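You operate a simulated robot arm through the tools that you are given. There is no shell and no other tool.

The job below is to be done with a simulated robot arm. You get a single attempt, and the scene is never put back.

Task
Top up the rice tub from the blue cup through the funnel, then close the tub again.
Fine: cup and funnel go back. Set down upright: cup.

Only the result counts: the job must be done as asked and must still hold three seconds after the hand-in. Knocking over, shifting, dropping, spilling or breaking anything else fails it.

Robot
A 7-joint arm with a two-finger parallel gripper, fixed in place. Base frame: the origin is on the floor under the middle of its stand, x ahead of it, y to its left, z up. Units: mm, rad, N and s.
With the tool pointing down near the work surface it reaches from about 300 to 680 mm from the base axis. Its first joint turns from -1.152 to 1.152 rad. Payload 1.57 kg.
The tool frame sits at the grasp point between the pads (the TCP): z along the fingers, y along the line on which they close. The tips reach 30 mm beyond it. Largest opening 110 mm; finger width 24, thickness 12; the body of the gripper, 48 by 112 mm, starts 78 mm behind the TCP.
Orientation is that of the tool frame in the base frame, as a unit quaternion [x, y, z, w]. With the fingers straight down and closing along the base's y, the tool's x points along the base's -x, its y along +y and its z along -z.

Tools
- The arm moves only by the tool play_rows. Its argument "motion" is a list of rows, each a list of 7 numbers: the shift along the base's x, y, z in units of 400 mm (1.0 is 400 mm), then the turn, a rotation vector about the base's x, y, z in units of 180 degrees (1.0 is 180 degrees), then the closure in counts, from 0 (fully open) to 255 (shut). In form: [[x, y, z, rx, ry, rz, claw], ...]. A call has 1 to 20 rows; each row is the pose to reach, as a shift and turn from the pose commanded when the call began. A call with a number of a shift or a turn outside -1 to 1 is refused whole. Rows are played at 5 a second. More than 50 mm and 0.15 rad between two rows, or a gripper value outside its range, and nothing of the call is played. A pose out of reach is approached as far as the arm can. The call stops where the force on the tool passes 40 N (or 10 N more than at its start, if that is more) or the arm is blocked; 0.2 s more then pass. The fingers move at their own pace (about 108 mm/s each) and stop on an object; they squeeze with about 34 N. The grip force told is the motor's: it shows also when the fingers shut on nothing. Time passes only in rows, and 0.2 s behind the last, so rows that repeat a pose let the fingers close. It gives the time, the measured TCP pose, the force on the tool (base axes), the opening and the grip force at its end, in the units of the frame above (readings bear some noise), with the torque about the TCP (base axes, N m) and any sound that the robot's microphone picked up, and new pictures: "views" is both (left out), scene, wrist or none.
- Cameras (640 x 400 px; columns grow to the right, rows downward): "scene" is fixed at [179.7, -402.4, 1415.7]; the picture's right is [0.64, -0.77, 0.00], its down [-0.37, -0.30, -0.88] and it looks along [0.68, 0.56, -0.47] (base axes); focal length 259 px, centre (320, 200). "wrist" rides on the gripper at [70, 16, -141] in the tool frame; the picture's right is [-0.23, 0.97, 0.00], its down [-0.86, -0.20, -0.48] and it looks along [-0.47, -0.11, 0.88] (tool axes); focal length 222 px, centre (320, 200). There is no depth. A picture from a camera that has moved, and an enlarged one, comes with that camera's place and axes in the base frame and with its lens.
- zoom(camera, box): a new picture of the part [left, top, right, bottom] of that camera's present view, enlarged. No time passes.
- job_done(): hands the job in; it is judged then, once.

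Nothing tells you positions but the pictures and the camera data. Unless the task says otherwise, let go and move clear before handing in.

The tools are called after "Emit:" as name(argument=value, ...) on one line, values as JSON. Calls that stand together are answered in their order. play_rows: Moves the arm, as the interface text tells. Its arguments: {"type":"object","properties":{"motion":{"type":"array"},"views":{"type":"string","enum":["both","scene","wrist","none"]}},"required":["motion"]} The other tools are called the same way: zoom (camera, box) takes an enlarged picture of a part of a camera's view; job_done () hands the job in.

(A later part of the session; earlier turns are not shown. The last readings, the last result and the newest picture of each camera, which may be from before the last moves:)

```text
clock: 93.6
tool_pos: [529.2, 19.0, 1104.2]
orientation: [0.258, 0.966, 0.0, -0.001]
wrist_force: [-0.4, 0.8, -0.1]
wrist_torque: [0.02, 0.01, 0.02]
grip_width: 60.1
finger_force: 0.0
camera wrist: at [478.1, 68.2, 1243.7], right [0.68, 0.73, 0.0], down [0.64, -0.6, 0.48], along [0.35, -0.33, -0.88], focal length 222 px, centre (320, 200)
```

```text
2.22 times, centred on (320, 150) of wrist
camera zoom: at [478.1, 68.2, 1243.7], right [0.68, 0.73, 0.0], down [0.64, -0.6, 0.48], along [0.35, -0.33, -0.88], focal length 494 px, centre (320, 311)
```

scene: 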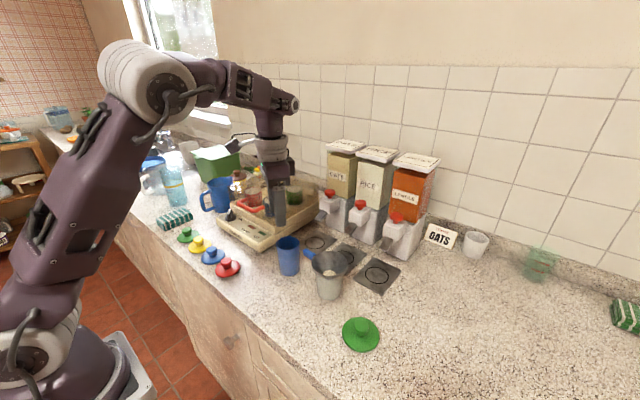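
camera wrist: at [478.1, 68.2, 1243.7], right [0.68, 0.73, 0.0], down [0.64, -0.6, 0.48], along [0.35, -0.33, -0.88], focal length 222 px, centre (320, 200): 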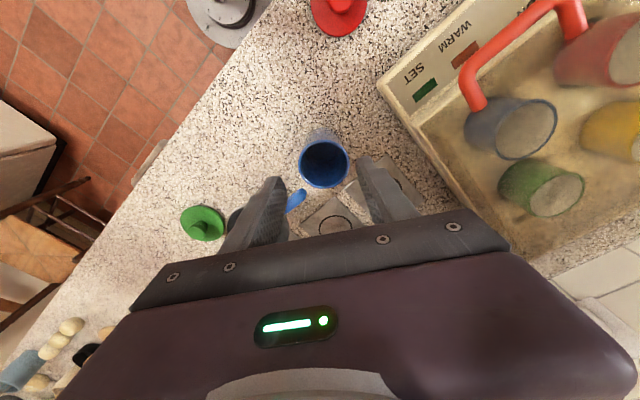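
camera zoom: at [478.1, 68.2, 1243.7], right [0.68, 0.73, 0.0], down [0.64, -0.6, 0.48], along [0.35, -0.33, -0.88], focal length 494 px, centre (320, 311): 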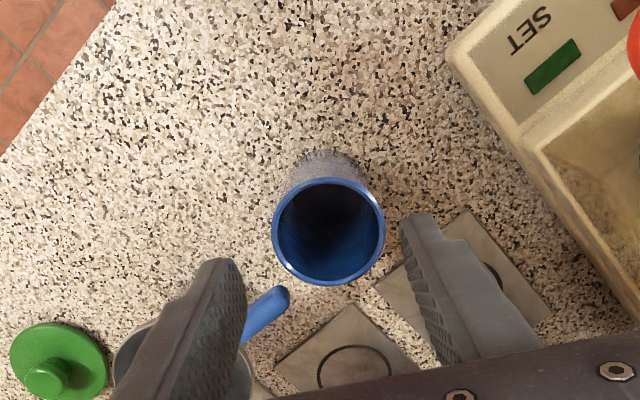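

The cup is empty and upright. Now I'll go back to the funnel: yaw the gripper to close along x and move above its handle.

Emit:
play_rows(motion=[[0.0051, -0.0146, 0, 0, 0, 0.0464, 116], [0.0101, -0.0291, 0, 0, 0, 0.0927, 116], [0.0152, -0.0437, 0, 0, 0, 0.1391, 116], [0.0202, -0.0583, 0, 0, 0, 0.1854, 116], [0.0253, -0.0729, 0, 0, 0, 0.2318, 116], [0.0303, -0.0874, 0, 0, 0, 0.2781, 116], [0.0354, -0.102, 0, 0, 0, 0.3245, 116], [0.0405, -0.1166, 0, 0, 0, 0.3708, 116], [0.0455, -0.1311, 0, 0, 0, 0.4172, 116], [0.0506, -0.1457, 0, 0, 0, 0.4635, 116], [0.0556, -0.1603, 0, 0, 0, 0.5099, 116], [0.0607, -0.1749, 0, 0, 0, 0.5562, 116], [0.0657, -0.1894, 0, 0, 0, 0.6026, 116], [0.0708, -0.204, 0, 0, 0, 0.6489, 116], [0.0708, -0.204, -0.04, 0, 0, 0.6489, 140], [0.0708, -0.204, -0.04, 0, 0, 0.6489, 150]])

Emit:
zoom(camera="wrist", box=[220, 40, 420, 220])

Emit:
zoom(camera="scene", box=[280, 200, 380, 310])

```text
clock: 97.0
tool_pos: [367.3, 57.3, 1051.2]
orientation: [-0.687, 0.726, 0.0, -0.001]
wrist_force: [-0.5, -1.1, 0.3]
wrist_torque: [0.03, 0.04, -0.03]
grip_width: 45.7
finger_force: 0.1
out of reach, approached as far as the arm can: row 8, 9, 10, 11, 12, 13, 14, 15, 16
camera wrist: at [346.0, -12.0, 1191.5], right [-0.96, 0.28, 0.0], down [0.25, 0.84, 0.48], along [0.14, 0.46, -0.88], focal length 222 px, centre (320, 200)
```

scene: 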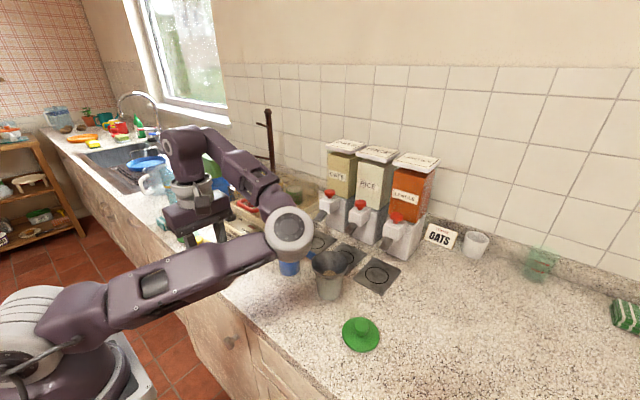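
wrist: 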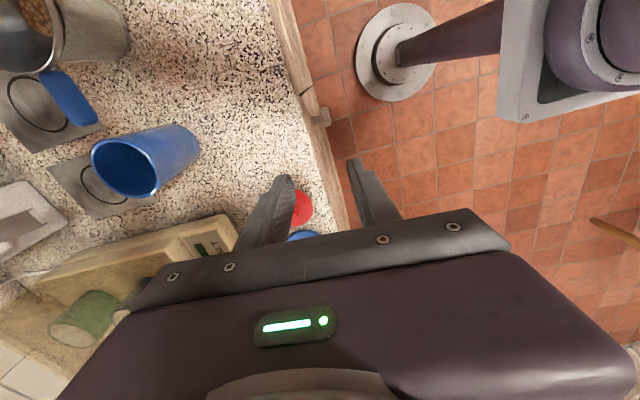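

```text
2.22 times, centred on (320, 130) of wrist
camera zoom: at [346.0, -12.0, 1191.5], right [-0.96, 0.28, 0.0], down [0.25, 0.84, 0.48], along [0.14, 0.46, -0.88], focal length 494 px, centre (320, 356)
```

zoom: 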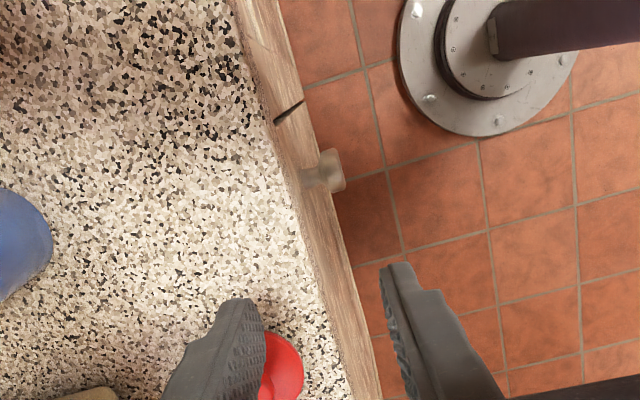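

```text
3.64 times, centred on (330, 255) of scene
camera zoom: at [179.7, -402.4, 1415.7], right [0.64, -0.77, 0.0], down [-0.37, -0.3, -0.88], along [0.68, 0.56, -0.47], focal length 943 px, centre (284, 0)
```

zoom: 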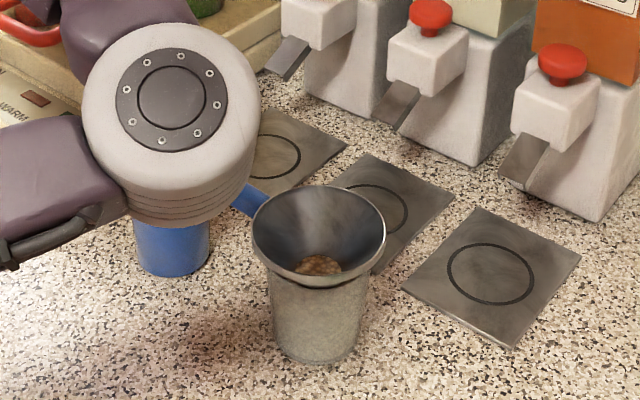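

The yaw drove the arm into an awkward configuration and it ran out of reach, with an arm joint now hovering near the cup. I'll look closely before moving anything.

Emit:
zoom(camera="scene", box=[130, 110, 370, 300])

Emit:
zoom(camera="wrist", box=[0, 0, 340, 260])

Emit:
zoom(camera="scene", box=[255, 210, 345, 290])

```text
2.11 times, centred on (250, 205) of scene
camera zoom: at [179.7, -402.4, 1415.7], right [0.64, -0.77, 0.0], down [-0.37, -0.3, -0.88], along [0.68, 0.56, -0.47], focal length 546 px, centre (467, 190)
```

zoom: 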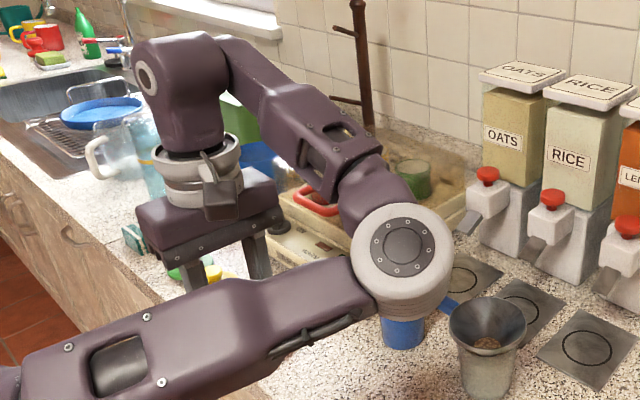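

```text
1.54 times, centred on (170, 130) of wrist
camera zoom: at [346.0, -12.0, 1191.5], right [-0.96, 0.28, 0.0], down [0.25, 0.84, 0.48], along [0.14, 0.46, -0.88], focal length 342 px, centre (551, 308)
```

zoom: 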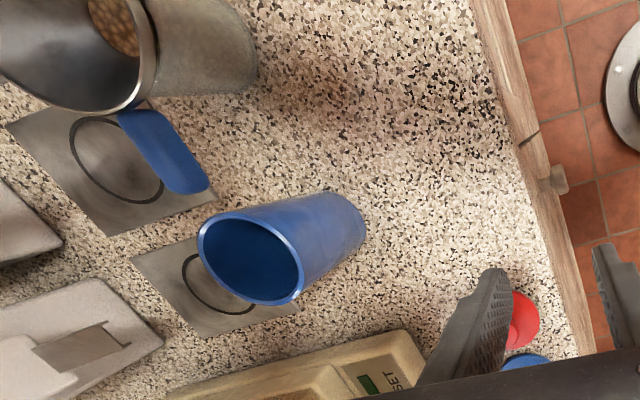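

```text
5.00 times, centred on (300, 250) of scene
camera zoom: at [179.7, -402.4, 1415.7], right [0.64, -0.77, 0.0], down [-0.37, -0.3, -0.88], along [0.68, 0.56, -0.47], focal length 1296 px, centre (420, -50)
```

zoom: 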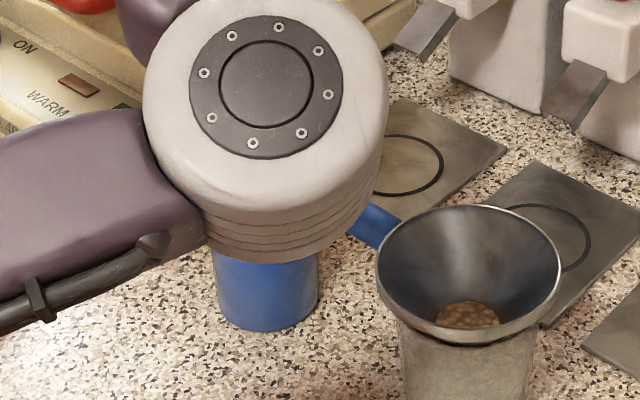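

The elbow appears to be around (470, -80, 1110), still above the cup and funnel, and nothing has been touched. I'll raise in small steps to see which way the arm moves.

Emit:
play_rows(motion=[[0, 0, 0.03, 0, 0, 0, 150], [0, 0, 0.06, 0, 0, 0, 150], [0, 0, 0.09, 0, 0, 0, 150]])

```text
clock: 97.8
tool_pos: [361.4, 62.2, 1085.1]
orientation: [-0.687, 0.727, 0.0, 0.0]
wrist_force: [0.5, 0.8, -0.7]
wrist_torque: [0.02, 0.01, 0.0]
grip_width: 45.4
finger_force: 0.1
out of reach, approached as far as the arm can: row 2, 3
camera wrist: at [341.4, -5.9, 1224.9], right [-0.96, 0.28, 0.0], down [0.25, 0.84, 0.48], along [0.14, 0.46, -0.88], focal length 222 px, centre (320, 200)
```

scene: 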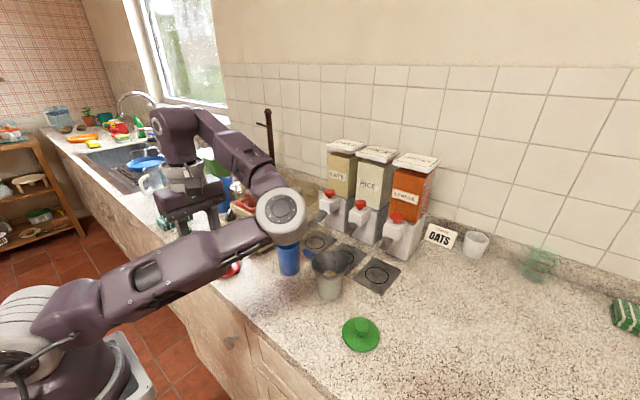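
wrist: 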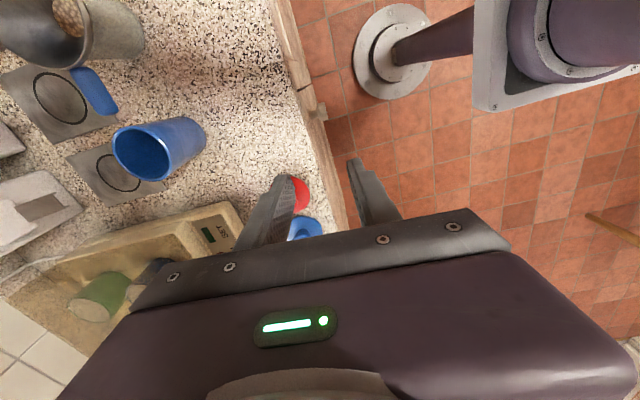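

The cup is undisturbed and the elbow rose. I'll unwind the yaw a little at a time and watch the elbow.

Emit:
play_rows(motion=[[0.01, 0, 0.01, 0, 0, -0.0464, 150], [0.02, -0.01, 0.02, 0, 0, -0.0927, 150], [0.03, -0.02, 0.03, 0, 0, -0.1391, 150], [0.04, -0.03, 0.04, 0, 0, -0.1854, 150]])

```text
clock: 98.8
tool_pos: [378.4, 51.9, 1100.7]
orientation: [-0.448, 0.894, 0.0, 0.0]
wrist_force: [0.7, 0.6, -0.9]
wrist_torque: [-0.02, 0.01, 0.0]
grip_width: 45.4
finger_force: 0.1
camera wrist: at [323.3, 5.7, 1240.6], right [-0.64, 0.76, 0.0], down [0.67, 0.57, 0.48], along [0.37, 0.31, -0.88], focal length 222 px, centre (320, 200)
```

scene: 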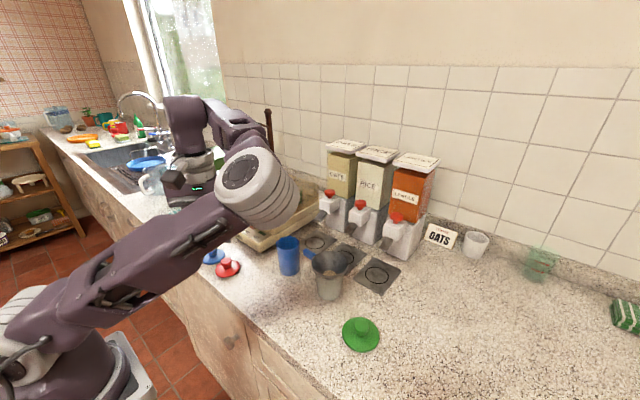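
wrist: 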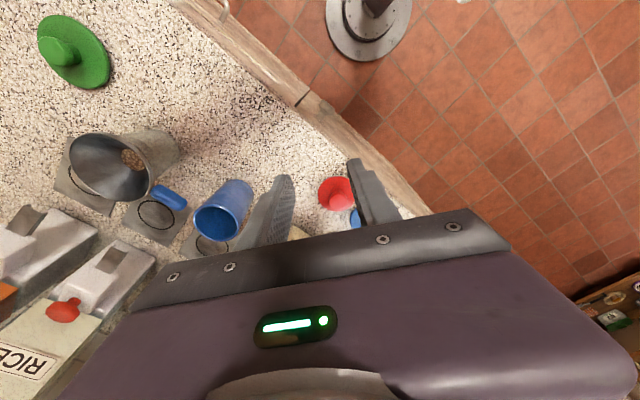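

The elbow is lifting clear now. I'll keep unwinding while moving outward and up.

Emit:
play_rows(motion=[[0.01, -0.005, 0.01, 0, 0, -0.0464, 150], [0.025, -0.01, 0.025, 0, 0, -0.0927, 150], [0.04, -0.015, 0.04, 0, 0, -0.1391, 150], [0.055, -0.02, 0.055, 0, 0, -0.1854, 150], [0.07, -0.025, 0.07, 0, 0, -0.2318, 150], [0.085, -0.03, 0.085, 0, 0, -0.2781, 150], [0.1, -0.035, 0.1, 0, 0, -0.3245, 150], [0.115, -0.04, 0.115, 0, 0, -0.3708, 150]])

```text
clock: 100.6
tool_pos: [423.5, 35.3, 1145.7]
orientation: [0.117, 0.993, 0.001, 0.0]
wrist_force: [0.4, 0.4, -0.2]
wrist_torque: [0.0, 0.02, 0.04]
grip_width: 45.0
finger_force: 0.1
camera wrist: at [360.1, 68.3, 1285.9], right [0.45, 0.89, 0.0], down [0.79, -0.39, 0.48], along [0.43, -0.21, -0.88], focal length 222 px, centre (320, 200)
```

scene: 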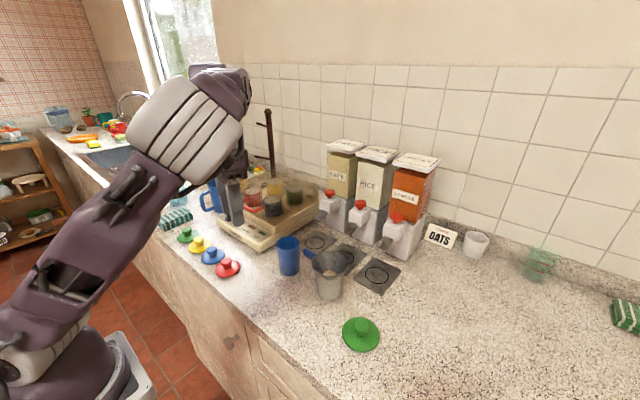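
wrist: 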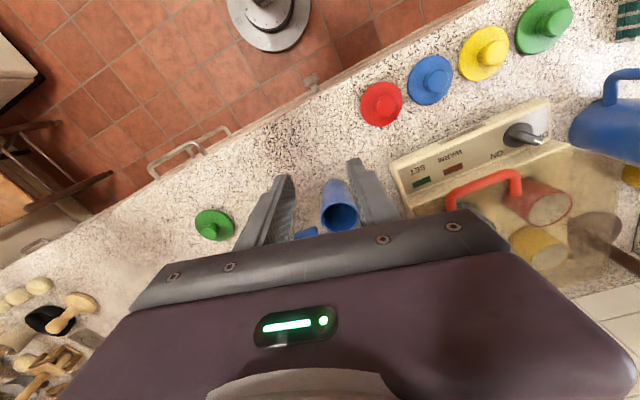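

The arm is back in a normal elbow-up posture. I'll instead reach the funnel orientation by turning the other way, to about -93°, since the gripper is symmetric.

Emit:
play_rows(motion=[[0.03, -0.02, 0, 0, 0, -0.0443, 150], [0.06, -0.05, -0.005, 0, 0, -0.0887, 150], [0.1, -0.08, -0.01, 0, 0, -0.133, 150], [0.14, -0.11, -0.02, 0, 0, -0.1774, 150], [0.18, -0.14, -0.03, 0, 0, -0.2217, 150]])

```text
clock: 101.8
tool_pos: [495.5, -20.4, 1133.8]
orientation: [0.449, 0.893, -0.001, 0.0]
wrist_force: [-0.1, 0.5, -0.4]
wrist_torque: [-0.03, -0.03, 0.0]
grip_width: 45.4
finger_force: 0.0
camera wrist: at [467.7, 46.1, 1274.0], right [0.92, 0.4, 0.0], down [0.35, -0.81, 0.48], along [0.19, -0.44, -0.88], focal length 222 px, centre (320, 200)
```

scene: 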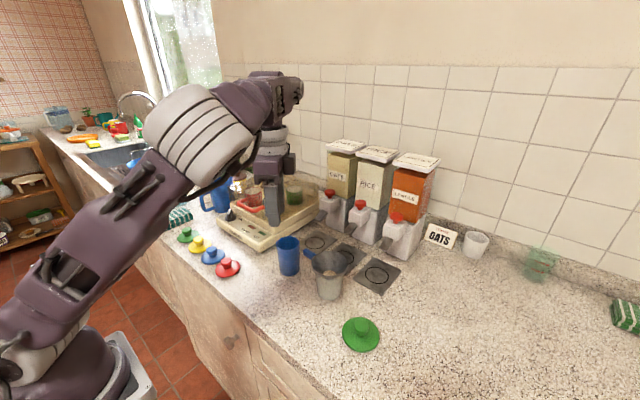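
wrist: 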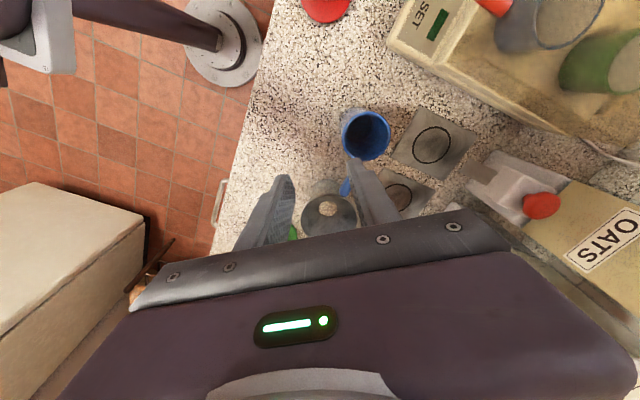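

That works, with the elbow staying high. I'll continue to the full turn above the funnel handle.

Emit:
play_rows(motion=[[0.03, -0.02, -0.01, 0, 0, -0.0443, 150], [0.06, -0.04, -0.025, 0, 0, -0.0887, 150], [0.095, -0.065, -0.04, 0, 0, -0.133, 150], [0.13, -0.09, -0.06, 0, 0, -0.1774, 150], [0.156, -0.105, -0.08, 0, 0, -0.2217, 150], [0.156, -0.105, -0.08, 0, 0, -0.2217, 150]])

Emit:
zoom(camera="wrist", box=[220, 80, 400, 240])

Emit:
zoom(camera="scene", box=[270, 200, 380, 310])

```text
clock: 103.2
tool_pos: [558.0, -61.6, 1101.2]
orientation: [0.727, 0.686, 0.0, 0.001]
wrist_force: [-0.8, -0.4, 0.9]
wrist_torque: [0.02, -0.01, 0.04]
grip_width: 45.2
finger_force: 0.0
camera wrist: at [579.3, 6.9, 1241.2], right [0.96, -0.28, 0.0], down [-0.25, -0.84, 0.48], along [-0.14, -0.46, -0.88], focal length 222 px, centre (320, 200)
```

scene: 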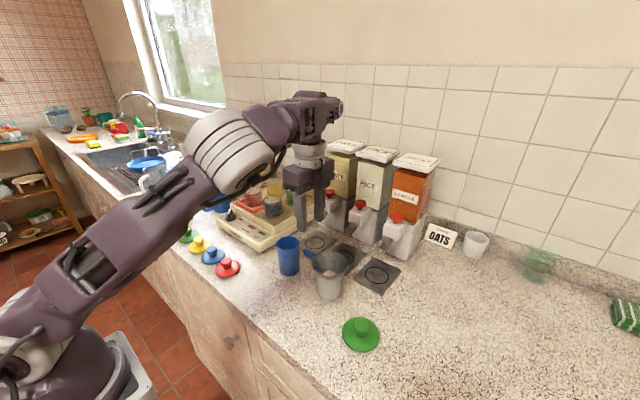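
wrist: 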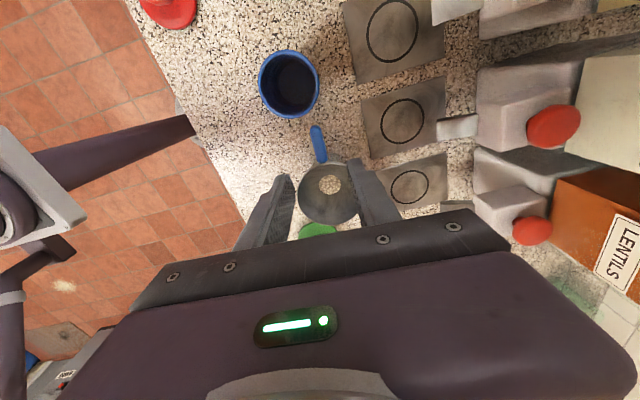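

```text
2.50 times, centred on (310, 160) of wrist
camera zoom: at [579.3, 6.9, 1241.2], right [0.96, -0.28, 0.0], down [-0.25, -0.84, 0.48], along [-0.14, -0.46, -0.88], focal length 555 px, centre (345, 300)
```

zoom: 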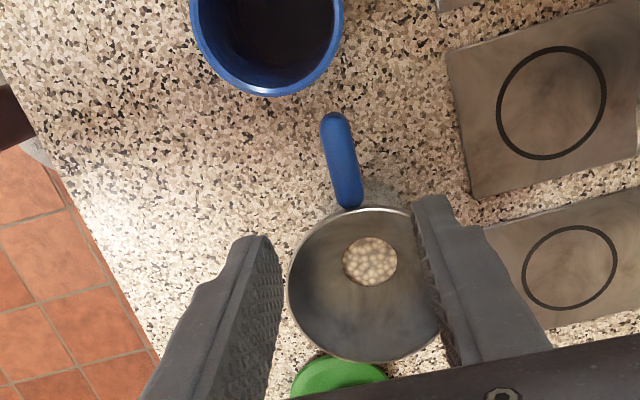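

```text
3.64 times, centred on (325, 255) of scene
camera zoom: at [179.7, -402.4, 1415.7], right [0.64, -0.77, 0.0], down [-0.37, -0.3, -0.88], along [0.68, 0.56, -0.47], focal length 943 px, centre (302, 0)
```

zoom: 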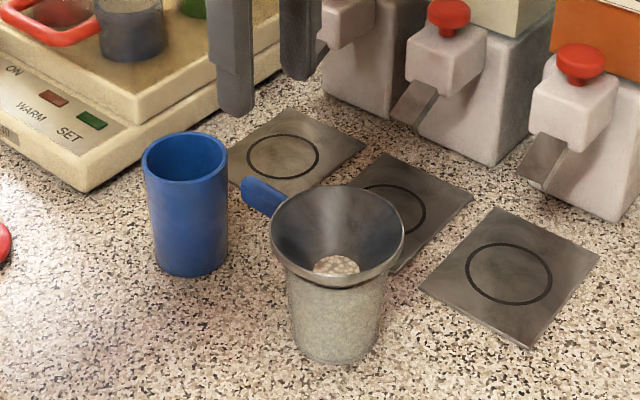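

The gripper is over the handle at about (558, -62) with matching alignment. I'll descend to straddle it.

Emit:
play_rows(motion=[[0, 0, -0.07, 0, 0, 0, 150], [0, 0, -0.15, 0, 0, 0, 150], [0, 0, -0.21, 0, 0, 0, 150], [0, 0, -0.255, 0, 0, 0, 150], [0, 0, -0.275, 0, 0, 0, 150], [0, 0, -0.283, 0, 0, 0, 150], [0, 0, -0.283, 0, 0, 0, 150]])

Emit:
zoom(camera="wrist", box=[220, 80, 400, 240])

Emit:
zoom(camera="scene", box=[290, 220, 370, 300])

```text
clock: 104.8
tool_pos: [558.4, -61.9, 988.1]
orientation: [0.726, 0.688, 0.001, 0.001]
wrist_force: [0.8, 0.6, 0.2]
wrist_torque: [0.0, -0.01, 0.0]
grip_width: 45.4
finger_force: 0.0
camera wrist: at [578.8, 7.5, 1128.6], right [0.96, -0.28, 0.0], down [-0.25, -0.84, 0.48], along [-0.13, -0.46, -0.88], focal length 222 px, centre (320, 200)
```

scene: 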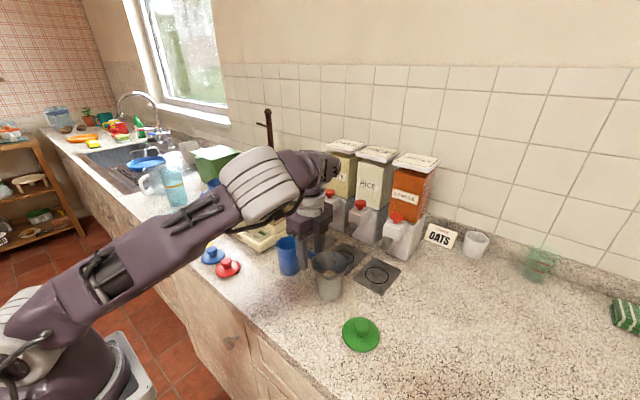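
wrist: 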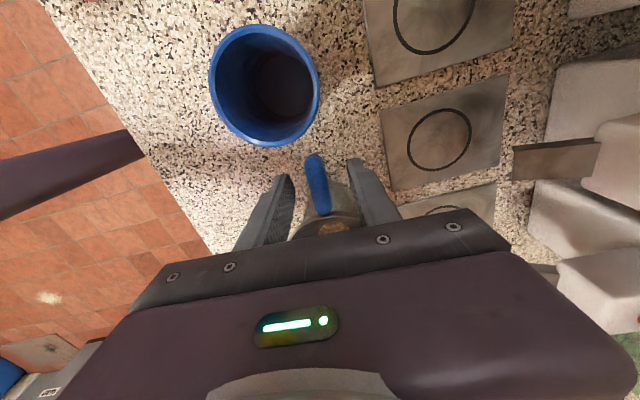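

```text
2.50 times, centred on (310, 160) of wrist
camera zoom: at [578.8, 7.5, 1128.6], right [0.96, -0.28, 0.0], down [-0.25, -0.84, 0.48], along [-0.13, -0.46, -0.88], focal length 555 px, centre (345, 300)
```

zoom: 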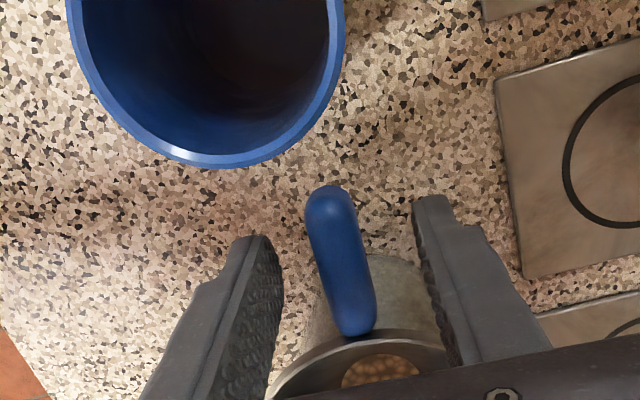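

```text
5.00 times, centred on (330, 260) of scene
camera zoom: at [179.7, -402.4, 1415.7], right [0.64, -0.77, 0.0], down [-0.37, -0.3, -0.88], along [0.68, 0.56, -0.47], focal length 1296 px, centre (270, -100)
```

zoom: 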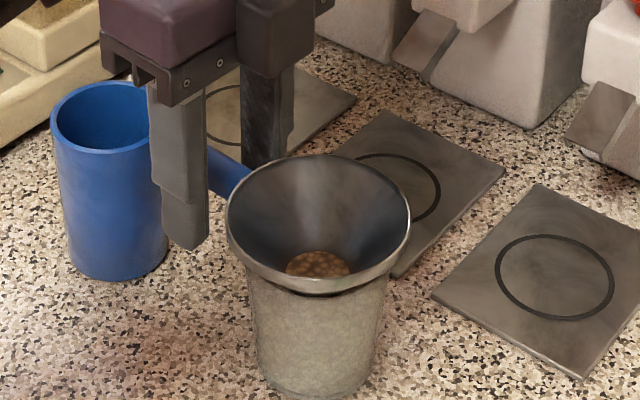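

The handle is centred between the pads. I'll close on it.

Emit:
play_rows(motion=[[0, 0, 0, 0, 0, 0, 175], [0, 0, 0, 0, 0, 0, 195], [0, 0, 0, 0, 0, 0, 210], [0, 0, 0, 0, 0, 0, 220], [0, 0, 0, 0, 0, 0, 255], [0, 0, 0, 0, 0, 0, 255], [0, 0, 0, 0, 0, 0, 255]], views="none")

Emit:
zoom(camera="scene", box=[290, 220, 370, 300])

```text
clock: 106.4
tool_pos: [557.6, -61.7, 988.2]
orientation: [0.726, 0.687, 0.0, 0.0]
wrist_force: [1.0, 0.2, 0.5]
wrist_torque: [-0.07, 0.02, 0.03]
grip_width: 13.4
finger_force: 30.5
```

```text
5.00 times, centred on (330, 260) of scene
camera zoom: at [179.7, -402.4, 1415.7], right [0.64, -0.77, 0.0], down [-0.37, -0.3, -0.88], along [0.68, 0.56, -0.47], focal length 1296 px, centre (270, -100)
```

zoom: 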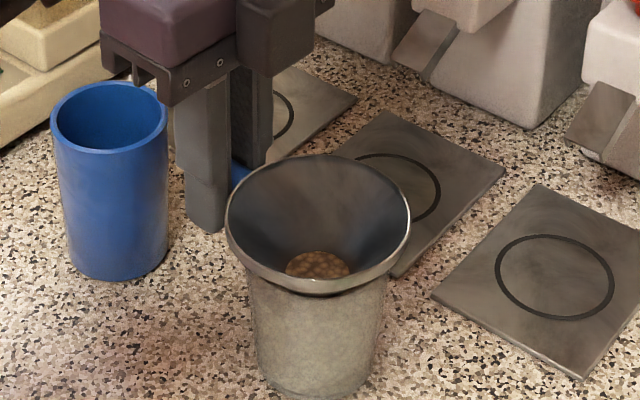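

The handle is gripped. I'll lift very slowly so the rice in the spout drains into the tub.

Emit:
play_rows(motion=[[0, 0, 0.005, 0, 0, 0, 255], [0, 0, 0.01, 0, 0, 0, 255], [0, 0, 0.015, 0, 0, 0, 255], [0, 0, 0.02, 0, 0, 0, 255], [0, 0, 0.025, 0, 0, 0, 255], [0, 0, 0.03, 0, 0, 0, 255], [0, 0, 0.03, 0, 0, 0, 255]], views="none")

Emit:
zoom(camera="scene", box=[290, 220, 370, 300])

```text
clock: 108.0
tool_pos: [557.8, -61.9, 1000.8]
orientation: [0.727, 0.687, 0.0, 0.0]
wrist_force: [0.2, 0.4, -1.5]
wrist_torque: [0.02, 0.03, -0.03]
grip_width: 13.5
finger_force: 29.7
```

```text
5.00 times, centred on (330, 260) of scene
camera zoom: at [179.7, -402.4, 1415.7], right [0.64, -0.77, 0.0], down [-0.37, -0.3, -0.88], along [0.68, 0.56, -0.47], focal length 1296 px, centre (270, -100)
```

zoom: 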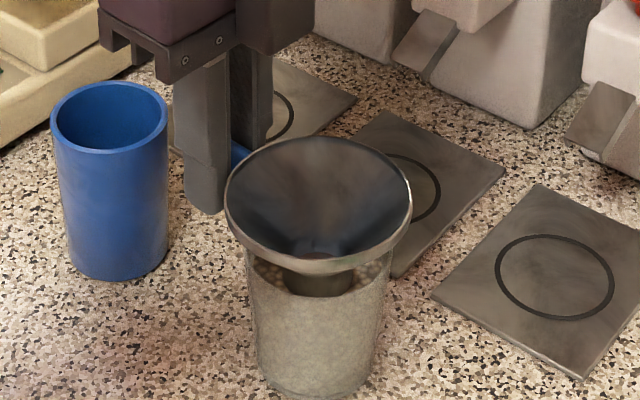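

The spout has drained and the tub level has risen. I'll keep lifting gently until the spout is clear.

Emit:
play_rows(motion=[[0, 0, 0.008, 0, 0, 0, 255], [0, 0, 0.018, 0, 0, 0, 255], [0, 0, 0.03, 0, 0, 0, 255], [0, 0, 0.042, 0, 0, 0, 255], [0, 0, 0.056, 0, 0, 0, 255], [0, 0, 0.07, 0, 0, 0, 255], [0, 0, 0.09, 0, 0, 0, 255], [0, 0, 0.11, 0, 0, 0, 255], [0, 0, 0.13, 0, 0, 0, 255], [0, 0, 0.15, 0, 0, 0, 255], [0, 0, 0.15, 0, 0, 0, 255]])

Emit:
zoom(camera="scene", box=[290, 210, 380, 310])

Emit:
zoom(camera="wrist", box=[220, 80, 400, 240])

```text
clock: 110.4
tool_pos: [557.4, -61.2, 1060.9]
orientation: [0.726, 0.688, 0.0, 0.0]
wrist_force: [0.3, 1.2, -0.9]
wrist_torque: [0.03, -0.01, -0.03]
grip_width: 13.5
finger_force: 29.9
camera wrist: at [578.2, 7.8, 1200.9], right [0.96, -0.28, 0.0], down [-0.25, -0.84, 0.48], along [-0.13, -0.46, -0.88], focal length 222 px, centre (320, 200)
```

scene: 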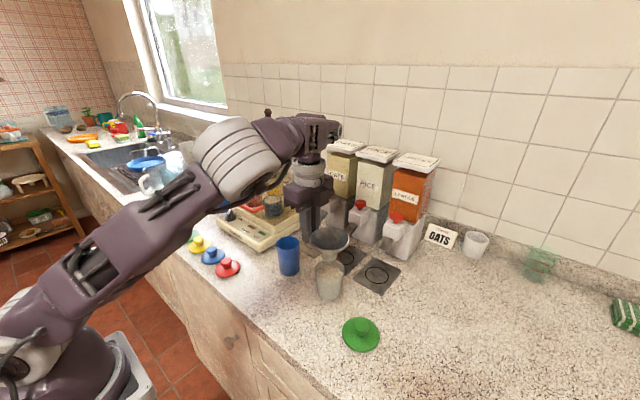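
wrist: 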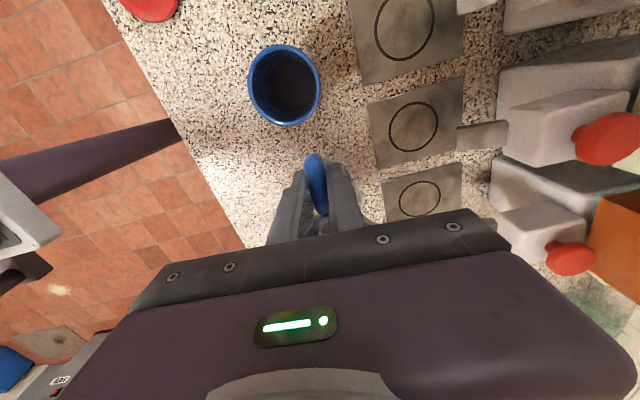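

```text
4.00 times, centred on (335, 260) of scene
camera zoom: at [179.7, -402.4, 1415.7], right [0.64, -0.77, 0.0], down [-0.37, -0.3, -0.88], along [0.68, 0.56, -0.47], focal length 1037 px, centre (260, -40)
```

zoom: 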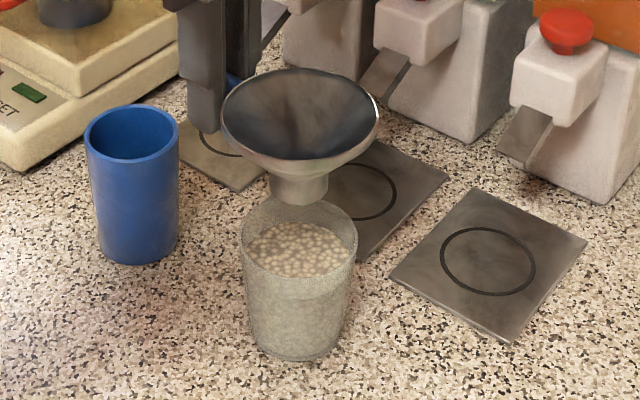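

```text
2.50 times, centred on (310, 160) of wrist
camera zoom: at [578.2, 7.8, 1200.9], right [0.96, -0.28, 0.0], down [-0.25, -0.84, 0.48], along [-0.13, -0.46, -0.88], focal length 555 px, centre (345, 300)
```

zoom: 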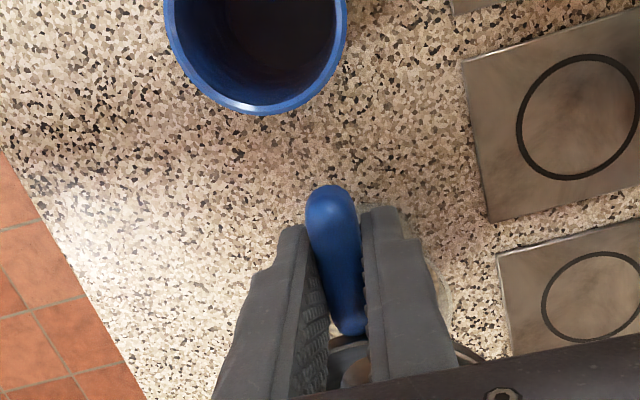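

The tub is topped up, with no rice outside it. I'll move the funnel back toward its original place in short stages.

Emit:
play_rows(motion=[[-0.02, 0.01, 0, 0, 0, 0, 255], [-0.055, 0.03, 0, 0, 0, 0, 255], [-0.095, 0.05, 0, 0, 0, 0, 255], [-0.135, 0.072, 0, 0, 0, 0, 255]])

```text
clock: 111.4
tool_pos: [502.0, -31.5, 1062.6]
orientation: [0.726, 0.687, 0.0, 0.0]
wrist_force: [-0.1, 0.2, -1.3]
wrist_torque: [0.03, 0.0, -0.01]
grip_width: 13.5
finger_force: 30.1
camera wrist: at [523.9, 36.5, 1201.4], right [0.96, -0.28, 0.0], down [-0.25, -0.84, 0.48], along [-0.13, -0.46, -0.88], focal length 222 px, centre (320, 200)
```

scene: 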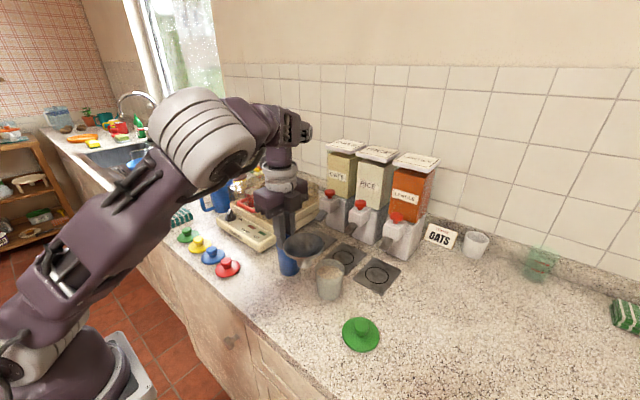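
wrist: 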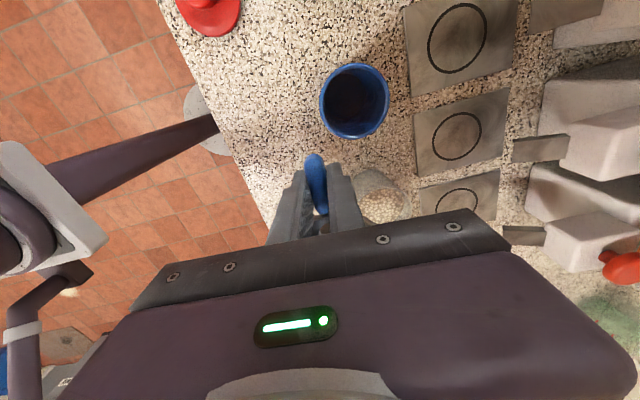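

Emit:
play_rows(motion=[[-0.03, 0.018, 0, 0, 0, 0, 255], [-0.07, 0.038, 0, 0, 0, 0, 255], [-0.11, 0.06, 0, 0, 0, 0, 255], [-0.135, 0.072, 0, 0, 0, 0, 255], [-0.135, 0.072, 0, 0, 0, 0, 255]])

Emit:
zoom(camera="scene", box=[230, 210, 350, 310])

```text
clock: 112.6
tool_pos: [449.7, -3.3, 1060.3]
orientation: [0.726, 0.687, 0.0, 0.0]
wrist_force: [-0.6, 0.8, 0.0]
wrist_torque: [0.01, -0.01, 0.02]
grip_width: 13.8
finger_force: 30.7
camera wrist: at [469.4, 64.9, 1200.7], right [0.96, -0.28, 0.0], down [-0.25, -0.84, 0.48], along [-0.13, -0.46, -0.88], focal length 222 px, centre (320, 200)
```

scene: 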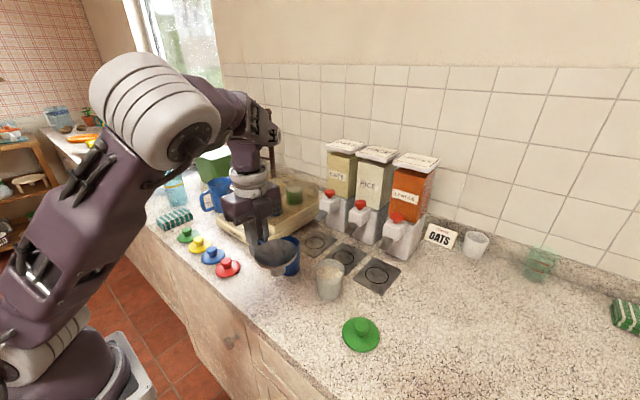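
wrist: 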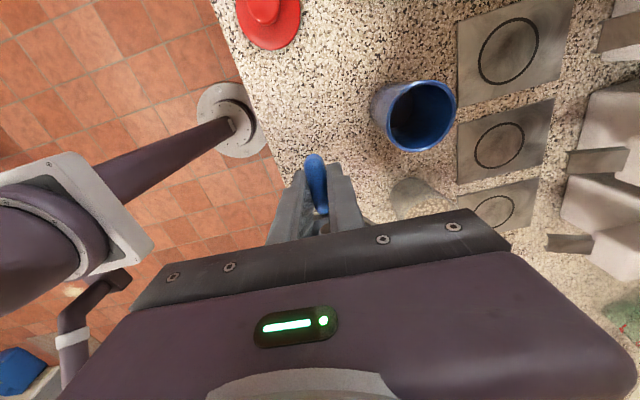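

```text
4.00 times, centred on (290, 260) of scene
camera zoom: at [179.7, -402.4, 1415.7], right [0.64, -0.77, 0.0], down [-0.37, -0.3, -0.88], along [0.68, 0.56, -0.47], focal length 1037 px, centre (440, -40)
```

zoom: 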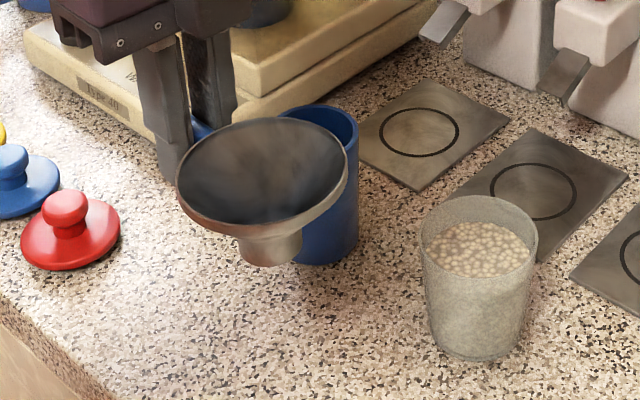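

The funnel is above its original spot. I'll lower it to just over the counter.

Emit:
play_rows(motion=[[-0.003, 0, -0.04, 0, 0, 0, 255], [-0.003, 0, -0.1, 0, 0, 0, 255], [-0.003, 0, -0.16, 0, 0, 0, 255], [-0.003, 0, -0.21, 0, 0, 0, 255], [-0.003, 0, -0.245, 0, 0, 0, 255], [-0.003, 0, -0.265, 0, 0, 0, 255], [-0.003, 0, -0.272, 0, 0, 0, 255]], views="none")

Emit:
zoom(camera="scene", box=[230, 240, 330, 320])

```text
clock: 114.2
tool_pos: [447.5, -3.8, 952.0]
orientation: [0.726, 0.687, 0.0, 0.0]
wrist_force: [2.0, -0.1, -0.8]
wrist_torque: [0.08, 0.01, 0.0]
grip_width: 13.4
finger_force: 30.1
```

```text
5.00 times, centred on (280, 280) of scene
camera zoom: at [179.7, -402.4, 1415.7], right [0.64, -0.77, 0.0], down [-0.37, -0.3, -0.88], along [0.68, 0.56, -0.47], focal length 1296 px, centre (520, -200)
```

zoom: 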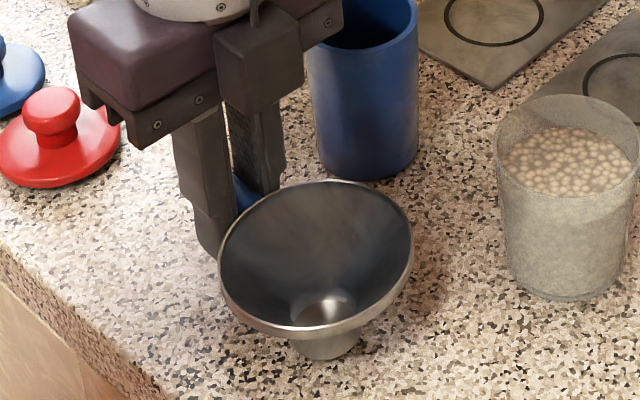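

Position matches the original picture and only a few mm remain. I'll lower in small steps.

Emit:
play_rows(motion=[[0, 0, -0.003, 0, 0, 0, 255], [0, 0, -0.006, 0, 0, 0, 255], [0, 0, -0.009, 0, 0, 0, 255]], views="none")

```text
clock: 115.0
tool_pos: [448.5, -3.9, 948.1]
orientation: [0.726, 0.688, 0.0, 0.0]
wrist_force: [0.3, -0.2, -1.2]
wrist_torque: [0.03, 0.02, 0.0]
grip_width: 13.6
finger_force: 29.7
```

Emit:
play_rows(motion=[[0, 0, -0.002, 0, 0, 0, 255], [0, 0, -0.004, 0, 0, 0, 255]], views="none")

```text
clock: 115.6
tool_pos: [448.2, -3.1, 946.8]
orientation: [0.726, 0.688, 0.001, -0.001]
wrist_force: [0.1, -0.8, -1.2]
wrist_torque: [0.04, -0.05, -0.02]
grip_width: 13.7
finger_force: 30.1
```

Emit:
play_rows(motion=[[0, 0, -0.002, 0, 0, 0, 255], [0, 0, -0.003, 0, 0, 0, 255]], views="none")

```text
clock: 116.2
tool_pos: [449.9, -3.5, 947.1]
orientation: [0.726, 0.688, 0.0, 0.0]
wrist_force: [-0.9, 1.5, 16.0]
wrist_torque: [-0.65, 0.1, -0.07]
grip_width: 13.5
finger_force: 30.4
```

The spout is on the counter. I'll ease off slightly and release.

Emit:
play_rows(motion=[[0, 0, 0.001, 0, 0, 0, 255], [0, 0, 0.001, 0, 0, 0, 232], [0, 0, 0.001, 0, 0, 0, 222], [0, 0, 0.001, 0, 0, 0, 210], [0, 0, 0.001, 0, 0, 0, 190], [0, 0, 0.001, 0, 0, 0, 165], [0, 0, 0.001, 0, 0, 0, 150]], views="wrist")

Emit:
zoom(camera="scene", box=[230, 240, 330, 320])

```text
clock: 117.8
tool_pos: [448.4, -3.8, 946.8]
orientation: [0.726, 0.688, 0.0, 0.001]
wrist_force: [-0.4, 0.4, 0.1]
wrist_torque: [-0.01, 0.0, 0.02]
grip_width: 45.2
finger_force: 0.1
camera wrist: at [469.5, 64.8, 1085.9], right [0.96, -0.28, 0.0], down [-0.25, -0.84, 0.48], along [-0.13, -0.46, -0.88], focal length 222 px, centre (320, 200)
```

wrist: 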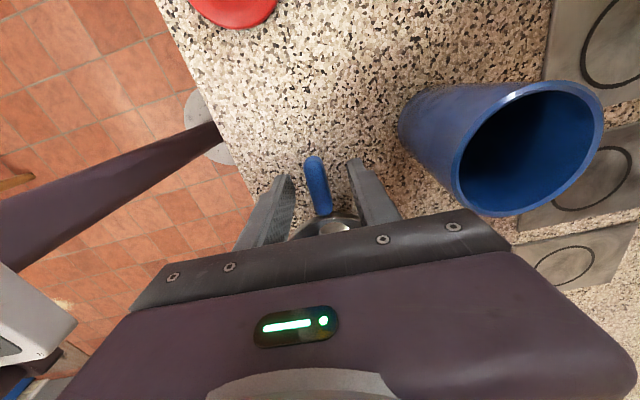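

```text
5.00 times, centred on (280, 280) of scene
camera zoom: at [179.7, -402.4, 1415.7], right [0.64, -0.77, 0.0], down [-0.37, -0.3, -0.88], along [0.68, 0.56, -0.47], focal length 1296 px, centre (520, -200)
```

zoom: 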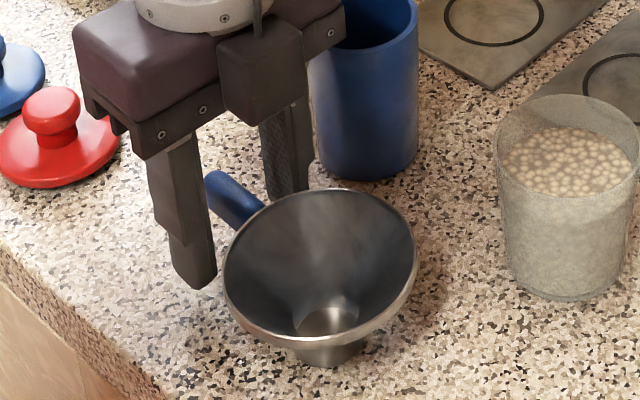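

The funnel stands on its original spot. I'll rise and move over to the lid in stages.

Emit:
play_rows(motion=[[0, 0, 0.04, 0, 0, 0, 150], [0, 0, 0.12, 0, 0, 0, 150], [0, 0, 0.2, 0, 0, 0, 150], [0, 0, 0.285, 0, 0, 0, 150], [0.02, -0.08, 0.3, 0, 0, 0, 140], [0.04, -0.17, 0.3, 0, 0, 0, 130], [0.06, -0.26, 0.3, 0, 0, 0, 116]])

```text
clock: 119.4
tool_pos: [472.7, -107.7, 1066.7]
orientation: [0.726, 0.688, 0.0, 0.0]
wrist_force: [0.5, 0.4, 0.0]
wrist_torque: [0.03, -0.02, 0.04]
grip_width: 59.8
finger_force: 0.0
camera wrist: at [493.1, -39.7, 1206.3], right [0.96, -0.28, 0.0], down [-0.24, -0.84, 0.48], along [-0.13, -0.46, -0.88], focal length 222 px, centre (320, 200)
```

scene: 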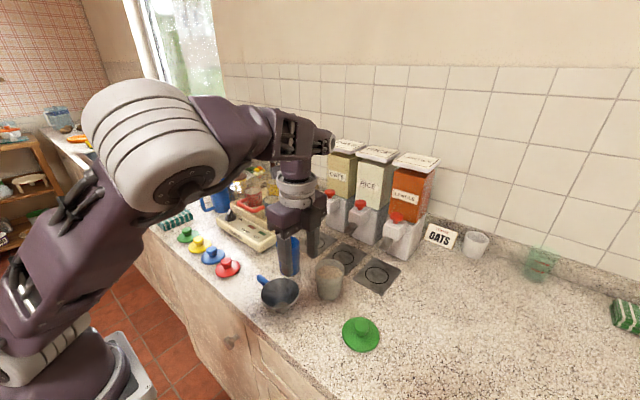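
wrist: 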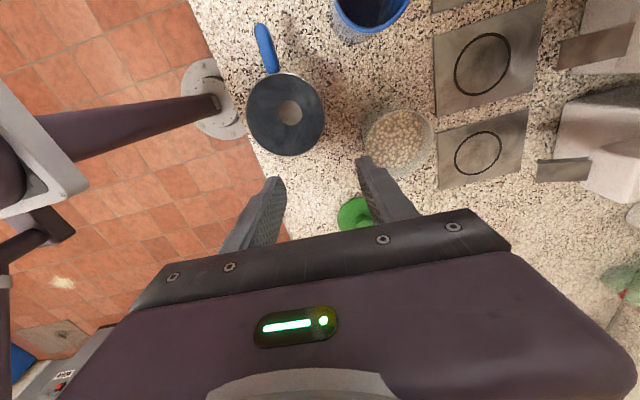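

Emit:
play_rows(motion=[[0.015, -0.08, 0.008, 0, 0, 0, 116], [0.03, -0.16, 0.008, 0, 0, 0, 116], [0.045, -0.24, 0.008, 0, 0, 0, 116], [0.06, -0.31, 0.008, 0, 0, 0, 116], [0.069, -0.351, 0.008, 0, 0, 0, 116], [0.069, -0.351, 0.008, 0, 0, 0, 116]])

Emit:
zoom(camera="wrist", box=[240, 80, 400, 220])

Emit:
zoom(camera="scene", box=[300, 240, 420, 360])

```text
clock: 120.8
tool_pos: [500.3, -248.2, 1069.4]
orientation: [0.726, 0.687, 0.0, 0.0]
wrist_force: [-0.1, 0.6, -0.6]
wrist_torque: [0.0, -0.01, 0.01]
grip_width: 60.1
finger_force: 0.0
camera wrist: at [520.8, -179.5, 1209.7], right [0.96, -0.28, 0.0], down [-0.25, -0.84, 0.48], along [-0.13, -0.46, -0.88], focal length 222 px, centre (320, 200)
```

scene: 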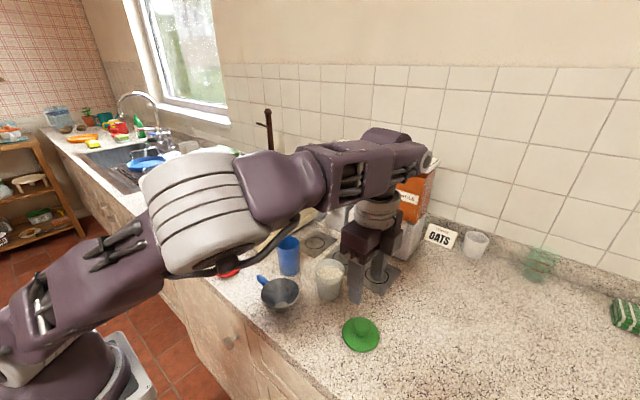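
wrist: 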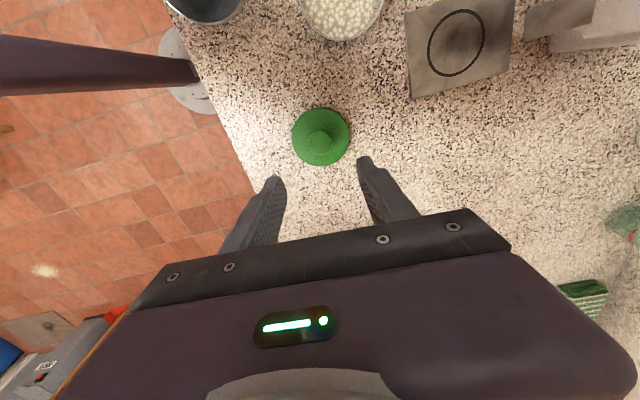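

```text
2.86 times, centred on (320, 150) of wrist
camera zoom: at [520.8, -179.5, 1209.7], right [0.96, -0.28, 0.0], down [-0.25, -0.84, 0.48], along [-0.13, -0.46, -0.88], focal length 635 px, centre (320, 343)
```

zoom: 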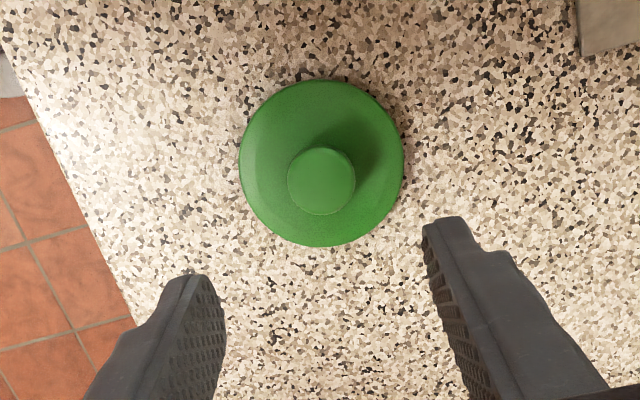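

```text
3.33 times, centred on (360, 300) of scene
camera zoom: at [179.7, -402.5, 1415.7], right [0.64, -0.77, 0.0], down [-0.37, -0.3, -0.88], along [0.68, 0.56, -0.47], focal length 864 px, centre (187, -133)
```

zoom: 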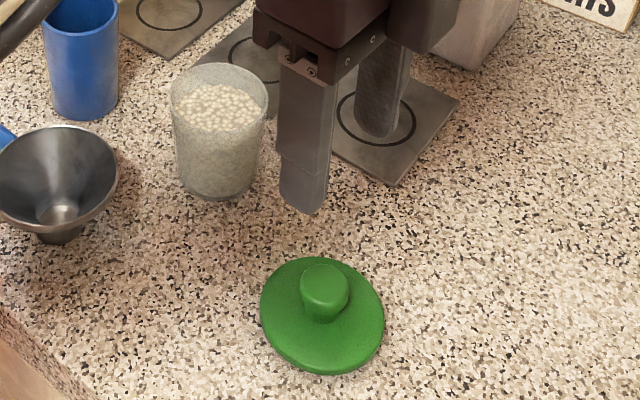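

The knob is near (501, -246). I'll shift slightly and descend to straddle it.

Emit:
play_rows(motion=[[0.001, 0.005, -0.06, 0, 0, 0, 116], [0.001, 0.005, -0.14, 0, 0, 0, 116], [0.001, 0.005, -0.21, 0, 0, 0, 116], [0.001, 0.005, -0.26, 0, 0, 0, 116], [0.001, 0.005, -0.285, 0, 0, 0, 116], [0.001, 0.005, -0.285, 0, 0, 0, 116]])

Emit:
zoom(camera="wrist", box=[240, 100, 400, 220])

Emit:
zoom(camera="scene", box=[320, 280, 400, 360])

```text
clock: 122.2
tool_pos: [500.9, -246.0, 953.8]
orientation: [0.726, 0.687, 0.0, 0.0]
wrist_force: [-0.5, 0.8, 1.0]
wrist_torque: [0.02, -0.01, 0.01]
grip_width: 60.1
finger_force: 0.1
camera wrist: at [521.4, -177.4, 1094.9], right [0.96, -0.28, 0.0], down [-0.25, -0.84, 0.48], along [-0.13, -0.46, -0.88], focal length 222 px, centre (320, 200)
```

scene: 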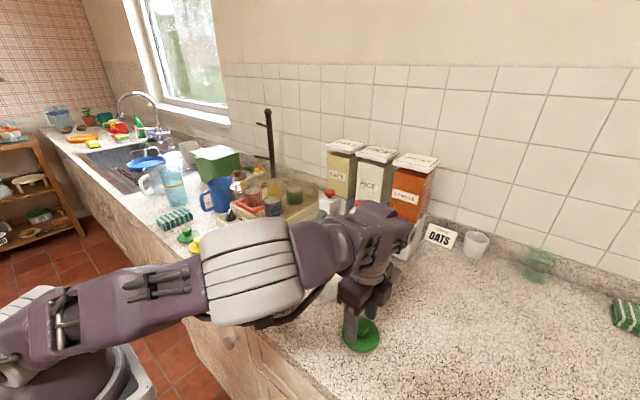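
wrist: 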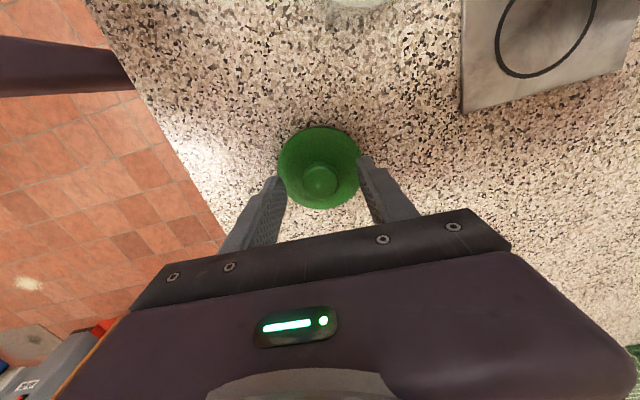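

```text
3.33 times, centred on (320, 160) of wrist
camera zoom: at [521.4, -177.4, 1094.9], right [0.96, -0.28, 0.0], down [-0.25, -0.84, 0.48], along [-0.13, -0.46, -0.88], focal length 740 px, centre (320, 333)
```

zoom: 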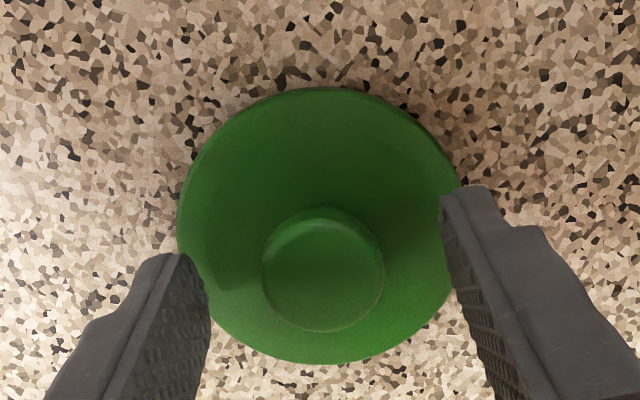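

```text
5.00 times, centred on (360, 320) of scene
camera zoom: at [179.7, -402.4, 1415.7], right [0.64, -0.77, 0.0], down [-0.37, -0.3, -0.88], along [0.68, 0.56, -0.47], focal length 1296 px, centre (120, -400)
```

zoom: 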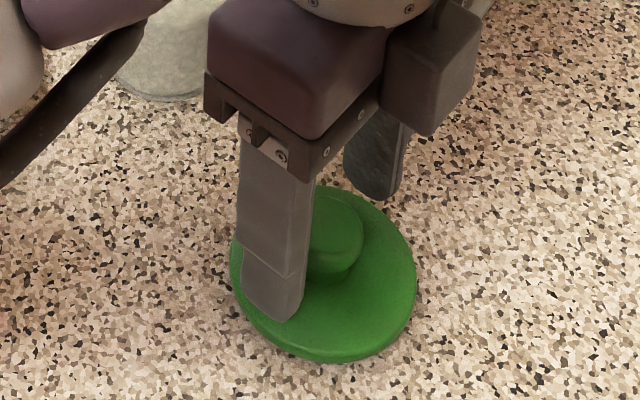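

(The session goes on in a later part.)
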